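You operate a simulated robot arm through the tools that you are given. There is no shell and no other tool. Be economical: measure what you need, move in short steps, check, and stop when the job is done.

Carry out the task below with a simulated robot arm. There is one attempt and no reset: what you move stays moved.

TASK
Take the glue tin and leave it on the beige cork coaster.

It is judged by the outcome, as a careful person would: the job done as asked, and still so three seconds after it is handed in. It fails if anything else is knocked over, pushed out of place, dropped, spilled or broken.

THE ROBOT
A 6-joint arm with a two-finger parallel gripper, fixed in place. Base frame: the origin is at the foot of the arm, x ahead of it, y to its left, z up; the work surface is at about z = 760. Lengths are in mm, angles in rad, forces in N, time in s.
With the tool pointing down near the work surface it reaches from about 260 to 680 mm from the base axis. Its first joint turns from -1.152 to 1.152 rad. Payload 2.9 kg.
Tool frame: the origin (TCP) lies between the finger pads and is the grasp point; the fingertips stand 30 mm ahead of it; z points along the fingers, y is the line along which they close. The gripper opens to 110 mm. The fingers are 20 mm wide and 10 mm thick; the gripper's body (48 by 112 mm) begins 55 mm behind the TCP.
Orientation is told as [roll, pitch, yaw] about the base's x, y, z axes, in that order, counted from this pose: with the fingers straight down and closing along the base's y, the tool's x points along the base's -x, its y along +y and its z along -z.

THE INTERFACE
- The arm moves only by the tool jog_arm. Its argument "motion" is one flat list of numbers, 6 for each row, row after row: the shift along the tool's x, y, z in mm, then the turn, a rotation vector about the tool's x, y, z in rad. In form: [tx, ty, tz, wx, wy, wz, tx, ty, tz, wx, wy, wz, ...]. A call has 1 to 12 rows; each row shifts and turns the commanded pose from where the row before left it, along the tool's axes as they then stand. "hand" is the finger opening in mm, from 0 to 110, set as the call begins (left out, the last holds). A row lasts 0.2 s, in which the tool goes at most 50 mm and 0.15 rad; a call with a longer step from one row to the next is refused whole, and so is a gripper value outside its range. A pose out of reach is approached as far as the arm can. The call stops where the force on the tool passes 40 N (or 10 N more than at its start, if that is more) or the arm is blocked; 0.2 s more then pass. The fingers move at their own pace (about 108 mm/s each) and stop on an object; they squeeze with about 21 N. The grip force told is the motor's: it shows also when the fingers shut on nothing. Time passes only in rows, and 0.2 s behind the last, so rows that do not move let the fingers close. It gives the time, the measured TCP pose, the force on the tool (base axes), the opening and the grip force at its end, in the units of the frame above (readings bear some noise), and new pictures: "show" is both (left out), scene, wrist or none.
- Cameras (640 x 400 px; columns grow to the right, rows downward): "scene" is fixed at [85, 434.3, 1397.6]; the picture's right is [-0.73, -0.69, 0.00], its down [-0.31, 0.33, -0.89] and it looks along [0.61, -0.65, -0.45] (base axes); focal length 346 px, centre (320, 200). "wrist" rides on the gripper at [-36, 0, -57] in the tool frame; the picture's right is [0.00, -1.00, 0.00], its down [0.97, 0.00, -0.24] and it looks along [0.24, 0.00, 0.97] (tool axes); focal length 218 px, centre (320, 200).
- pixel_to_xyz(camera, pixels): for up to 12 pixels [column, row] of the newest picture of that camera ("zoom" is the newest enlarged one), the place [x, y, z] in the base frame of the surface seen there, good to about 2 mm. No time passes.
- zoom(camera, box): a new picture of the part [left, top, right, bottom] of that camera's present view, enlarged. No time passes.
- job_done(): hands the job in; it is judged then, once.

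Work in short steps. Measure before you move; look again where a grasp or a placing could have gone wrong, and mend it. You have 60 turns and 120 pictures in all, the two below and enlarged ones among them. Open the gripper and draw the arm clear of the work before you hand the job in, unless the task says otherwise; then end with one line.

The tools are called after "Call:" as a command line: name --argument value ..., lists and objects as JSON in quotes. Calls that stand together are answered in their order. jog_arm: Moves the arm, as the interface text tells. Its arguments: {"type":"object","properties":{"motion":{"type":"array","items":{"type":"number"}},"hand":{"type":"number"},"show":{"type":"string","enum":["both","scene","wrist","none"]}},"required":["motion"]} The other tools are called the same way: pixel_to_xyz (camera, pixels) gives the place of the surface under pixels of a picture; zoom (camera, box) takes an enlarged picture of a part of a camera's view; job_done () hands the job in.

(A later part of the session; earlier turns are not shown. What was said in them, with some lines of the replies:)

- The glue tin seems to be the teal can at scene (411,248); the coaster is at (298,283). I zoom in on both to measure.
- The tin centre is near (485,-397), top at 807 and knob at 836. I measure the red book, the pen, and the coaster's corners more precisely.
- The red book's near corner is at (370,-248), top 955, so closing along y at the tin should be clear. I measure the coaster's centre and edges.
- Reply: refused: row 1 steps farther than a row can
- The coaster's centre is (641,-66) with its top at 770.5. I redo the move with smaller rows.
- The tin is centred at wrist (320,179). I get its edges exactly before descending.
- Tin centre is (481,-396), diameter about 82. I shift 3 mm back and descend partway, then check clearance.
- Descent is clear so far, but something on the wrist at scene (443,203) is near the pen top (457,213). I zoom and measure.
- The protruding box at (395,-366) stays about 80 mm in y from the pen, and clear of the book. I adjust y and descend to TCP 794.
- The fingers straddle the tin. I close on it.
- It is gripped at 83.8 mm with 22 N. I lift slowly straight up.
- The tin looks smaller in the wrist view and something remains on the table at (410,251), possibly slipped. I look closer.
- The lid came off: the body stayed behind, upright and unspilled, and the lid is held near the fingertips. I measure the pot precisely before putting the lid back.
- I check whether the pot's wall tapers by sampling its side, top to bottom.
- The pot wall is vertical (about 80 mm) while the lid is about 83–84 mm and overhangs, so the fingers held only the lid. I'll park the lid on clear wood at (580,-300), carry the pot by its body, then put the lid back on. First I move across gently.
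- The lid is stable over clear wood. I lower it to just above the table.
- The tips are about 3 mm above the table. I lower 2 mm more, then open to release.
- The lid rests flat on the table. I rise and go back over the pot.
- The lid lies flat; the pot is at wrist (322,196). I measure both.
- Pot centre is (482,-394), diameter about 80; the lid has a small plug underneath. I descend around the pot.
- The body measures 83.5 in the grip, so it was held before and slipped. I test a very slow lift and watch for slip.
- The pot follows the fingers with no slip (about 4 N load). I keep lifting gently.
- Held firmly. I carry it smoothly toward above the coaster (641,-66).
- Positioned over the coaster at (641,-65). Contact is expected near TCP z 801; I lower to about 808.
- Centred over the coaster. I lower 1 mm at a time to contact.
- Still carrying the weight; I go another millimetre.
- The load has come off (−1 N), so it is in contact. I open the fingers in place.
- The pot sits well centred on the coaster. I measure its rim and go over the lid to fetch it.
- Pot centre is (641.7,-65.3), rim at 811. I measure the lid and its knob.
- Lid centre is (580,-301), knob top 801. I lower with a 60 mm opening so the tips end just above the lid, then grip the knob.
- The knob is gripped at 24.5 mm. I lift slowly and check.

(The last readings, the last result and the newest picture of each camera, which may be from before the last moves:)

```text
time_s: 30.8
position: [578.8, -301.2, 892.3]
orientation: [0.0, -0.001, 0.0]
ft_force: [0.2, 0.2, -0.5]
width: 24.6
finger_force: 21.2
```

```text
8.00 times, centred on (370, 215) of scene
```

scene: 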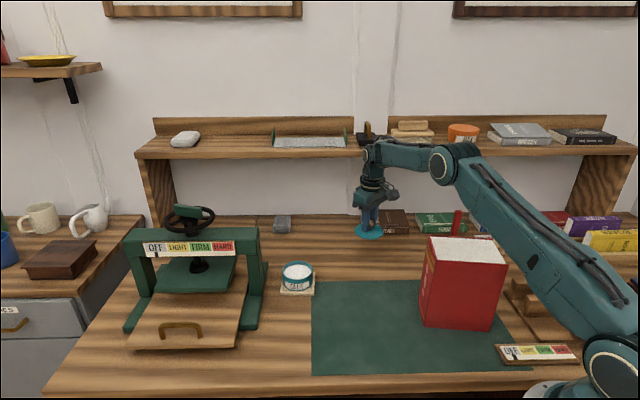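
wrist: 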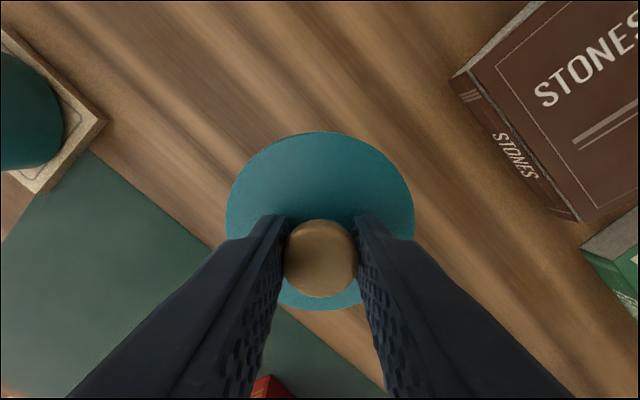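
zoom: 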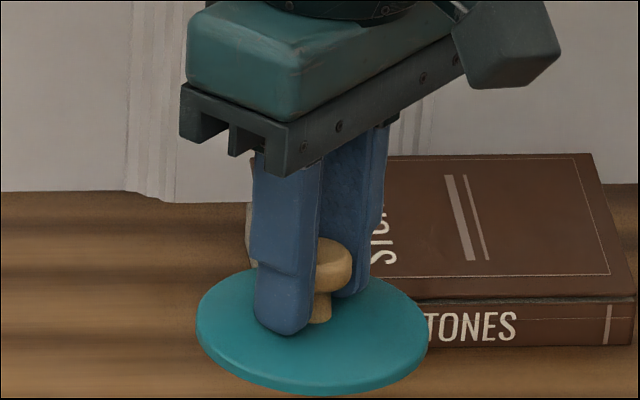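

The lid is level and held by the knob. I move it over the pot.

Call:
jog_arm --motion '[-3, 12, 0, 0, 0, 0, -6, 22, 0, 0, 0, 0, -7, 28, 0, 0, 0, 0, -8, 31, 0, 0, 0, 0, -8, 31, 0, 0, 0, 0, -8, 31, 0, 0, 0, 0, -8, 31, 0, 0, 0, 0, -7, 24, 0, 0, 0, 0, -4, 16, 0, 0, 0, 0, -2.5, 10, 0, 0, 0, 0]'

Call:
pixel_to_xyz --camera "wrist" --pixels '[[228, 215], [411, 215], [320, 135], [320, 308], [250, 170], [390, 170]]'

```text
time_s: 33.0
position: [642.3, -64.7, 890.0]
orientation: [0.002, -0.001, -0.001]
ft_force: [0.9, 0.8, -0.7]
width: 24.5
finger_force: 20.6
```

scene: 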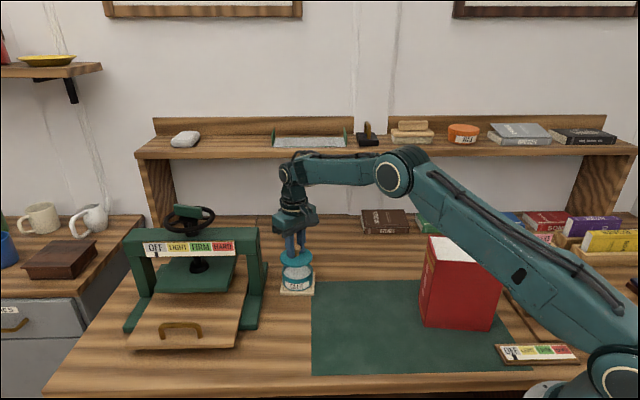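
wrist: 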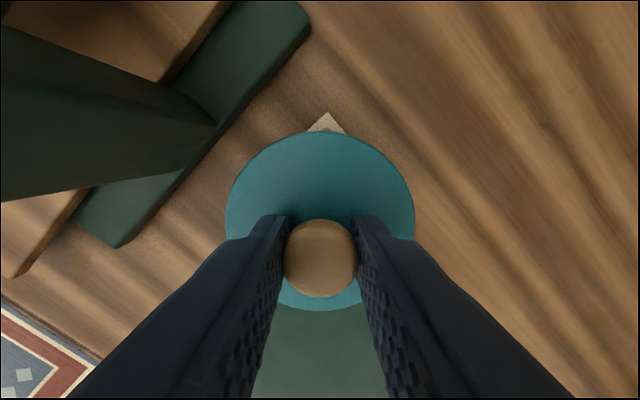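

```text
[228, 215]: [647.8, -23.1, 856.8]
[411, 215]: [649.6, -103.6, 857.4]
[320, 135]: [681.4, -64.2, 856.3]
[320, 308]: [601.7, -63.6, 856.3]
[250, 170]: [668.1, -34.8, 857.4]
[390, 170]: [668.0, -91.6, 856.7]
```

The lid's centre reads (641.5,-63.5) against the pot's (641.7,-65.3), so I shift 1.5 mm and lower to near the rim; seating is expected at TCP about 851.

Call:
jog_arm --motion '[0, -1.5, 4, 0, 0, 0, 0, 0, 8, 0, 0, 0, 0, 0, 8, 0, 0, 0, 0, 0, 6, 0, 0, 0, 0, 0, 3, 0, 0, 0]' --show "none"

Call:
zoom --camera "scene" --box '[268, 240, 328, 300]'

```text
time_s: 34.2
position: [642.0, -67.0, 861.2]
orientation: [0.001, 0.0, 0.0]
ft_force: [0.2, 1.0, 0.4]
width: 24.4
finger_force: 20.8
```

```text
6.67 times, centred on (298, 270) of scene
```

zoom: 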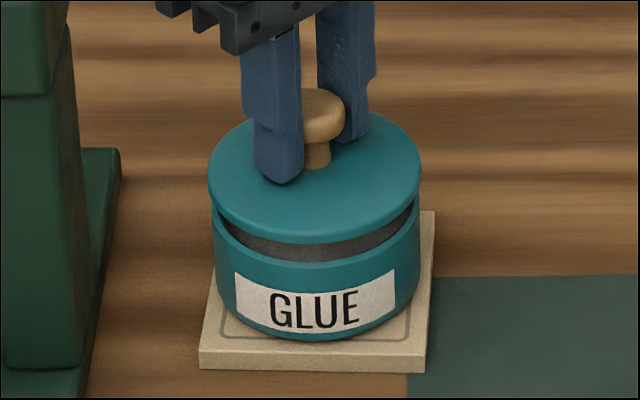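

Aligned well. I lower in 1 mm rows toward the seat.

Call:
jog_arm --motion '[0, 0, 1.5, 0, 0, 0, 0, 0, 1.5, 0, 0, 0, 0, 0, 1.5, 0, 0, 0, 0, 0, 1, 0, 0, 0, 0, 0, 1, 0, 0, 0, 0, 0, 1, 0, 0, 0]' --show "none"

Call:
jog_arm --motion '[0, 0, 0.8, 0, 0, 0]' --show "none"

Call:
zoom --camera "scene" --box '[268, 240, 328, 300]'

```text
time_s: 35.6
position: [640.7, -66.1, 854.0]
orientation: [0.0, 0.0, 0.0]
ft_force: [-0.5, 0.2, -0.9]
width: 24.4
finger_force: 21.1
```

```text
time_s: 36.0
position: [641.5, -65.6, 853.4]
orientation: [0.001, -0.001, -0.001]
ft_force: [0.0, -0.6, 0.6]
width: 24.3
finger_force: 20.9
```

```text
6.67 times, centred on (298, 270) of scene
```

zoom: 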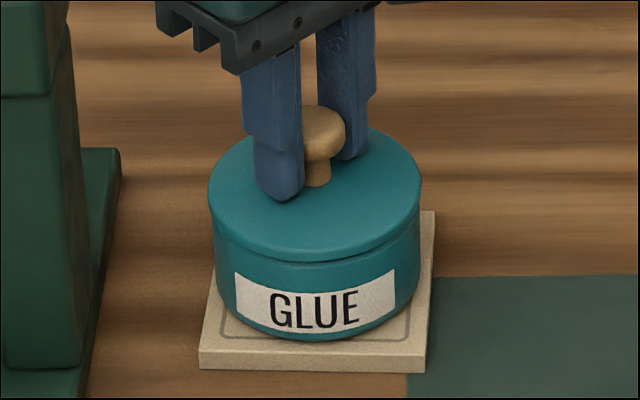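

A small gap remains and there is no contact force yet. I go a little further.

Call:
jog_arm --motion '[0, 0, 0.8, 0, 0, 0]' --show "none"

Call:
jog_arm --motion '[0, 0, 0.7, 0, 0, 0]' --show "none"

Call:
zoom --camera "scene" --box '[268, 240, 328, 300]'

```text
time_s: 36.4
position: [641.8, -67.1, 852.7]
orientation: [-0.001, -0.001, 0.0]
ft_force: [0.0, -0.3, 0.3]
width: 24.2
finger_force: 20.7
```

```text
time_s: 36.8
position: [642.9, -66.1, 852.0]
orientation: [0.001, 0.001, 0.001]
ft_force: [0.4, 0.9, -0.4]
width: 24.2
finger_force: 21.1
```

```text
6.67 times, centred on (298, 270) of scene
```

zoom: 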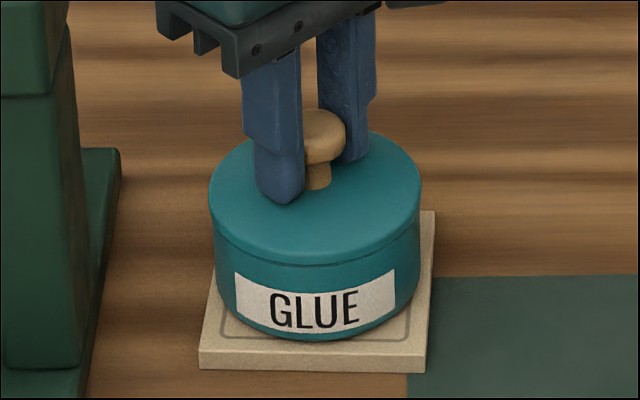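

Nearly seated. One small step more, then I open just enough to free the knob.

Call:
jog_arm --motion '[0, 0, 0.6, 0, 0, 0]' --show "none"

Call:
jog_arm --motion '[0, 0, 0, 0, 0, 0, 0, 0, 0, 0, 0, 0]' --hand 60 --show "none"

Call:
jog_arm --motion '[0, 0, -10, 0, 0, 0, 0, 0, -25, 0, 0, 0, 0, 0, -35, 0, 0, 0, 0, 0, -40, 0, 0, 0, 0, 0, -40, 0, 0, 0]'

Call:
zoom --camera "scene" --box '[268, 240, 328, 300]'

```text
time_s: 37.2
position: [642.0, -66.4, 851.4]
orientation: [-0.001, 0.001, 0.0]
ft_force: [-0.9, -0.2, -1.0]
width: 24.4
finger_force: 20.8
```

```text
time_s: 37.8
position: [641.1, -66.9, 852.3]
orientation: [-0.002, 0.001, 0.001]
ft_force: [-0.2, 0.5, 0.2]
width: 60.4
finger_force: 0.1
```

```text
time_s: 39.0
position: [641.3, -68.6, 1001.0]
orientation: [0.0, 0.002, -0.002]
ft_force: [-0.4, 0.5, -0.1]
width: 60.0
finger_force: 0.1
```

scene: 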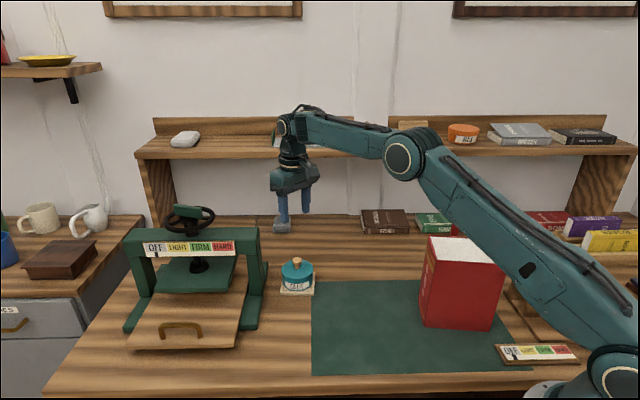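
wrist: 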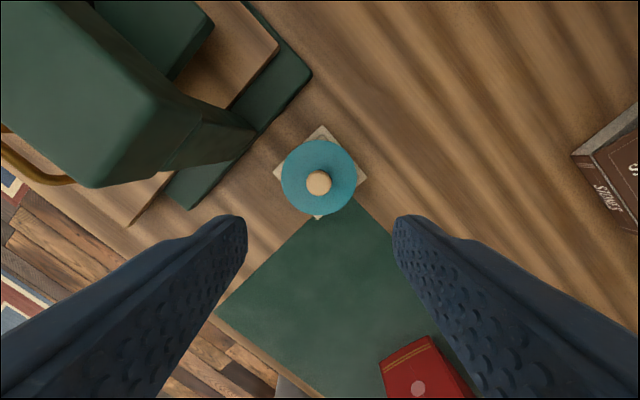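

```text
6.67 times, centred on (298, 270) of scene
```

zoom: 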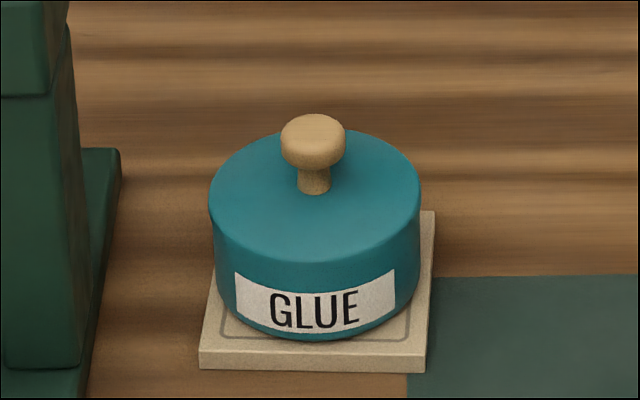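

The lid is seated and the tin stands centred on the coaster. The arm is clear, so I hand the job in.

Call:
job_done

```text
The job is handed in.
```

The glue tin is upright in the middle of the cork coaster with its lid on. The lid came off on the first lift, so I moved the tin first and put the lid back afterwards; nothing spilled, and nothing else was disturbed that I could see.
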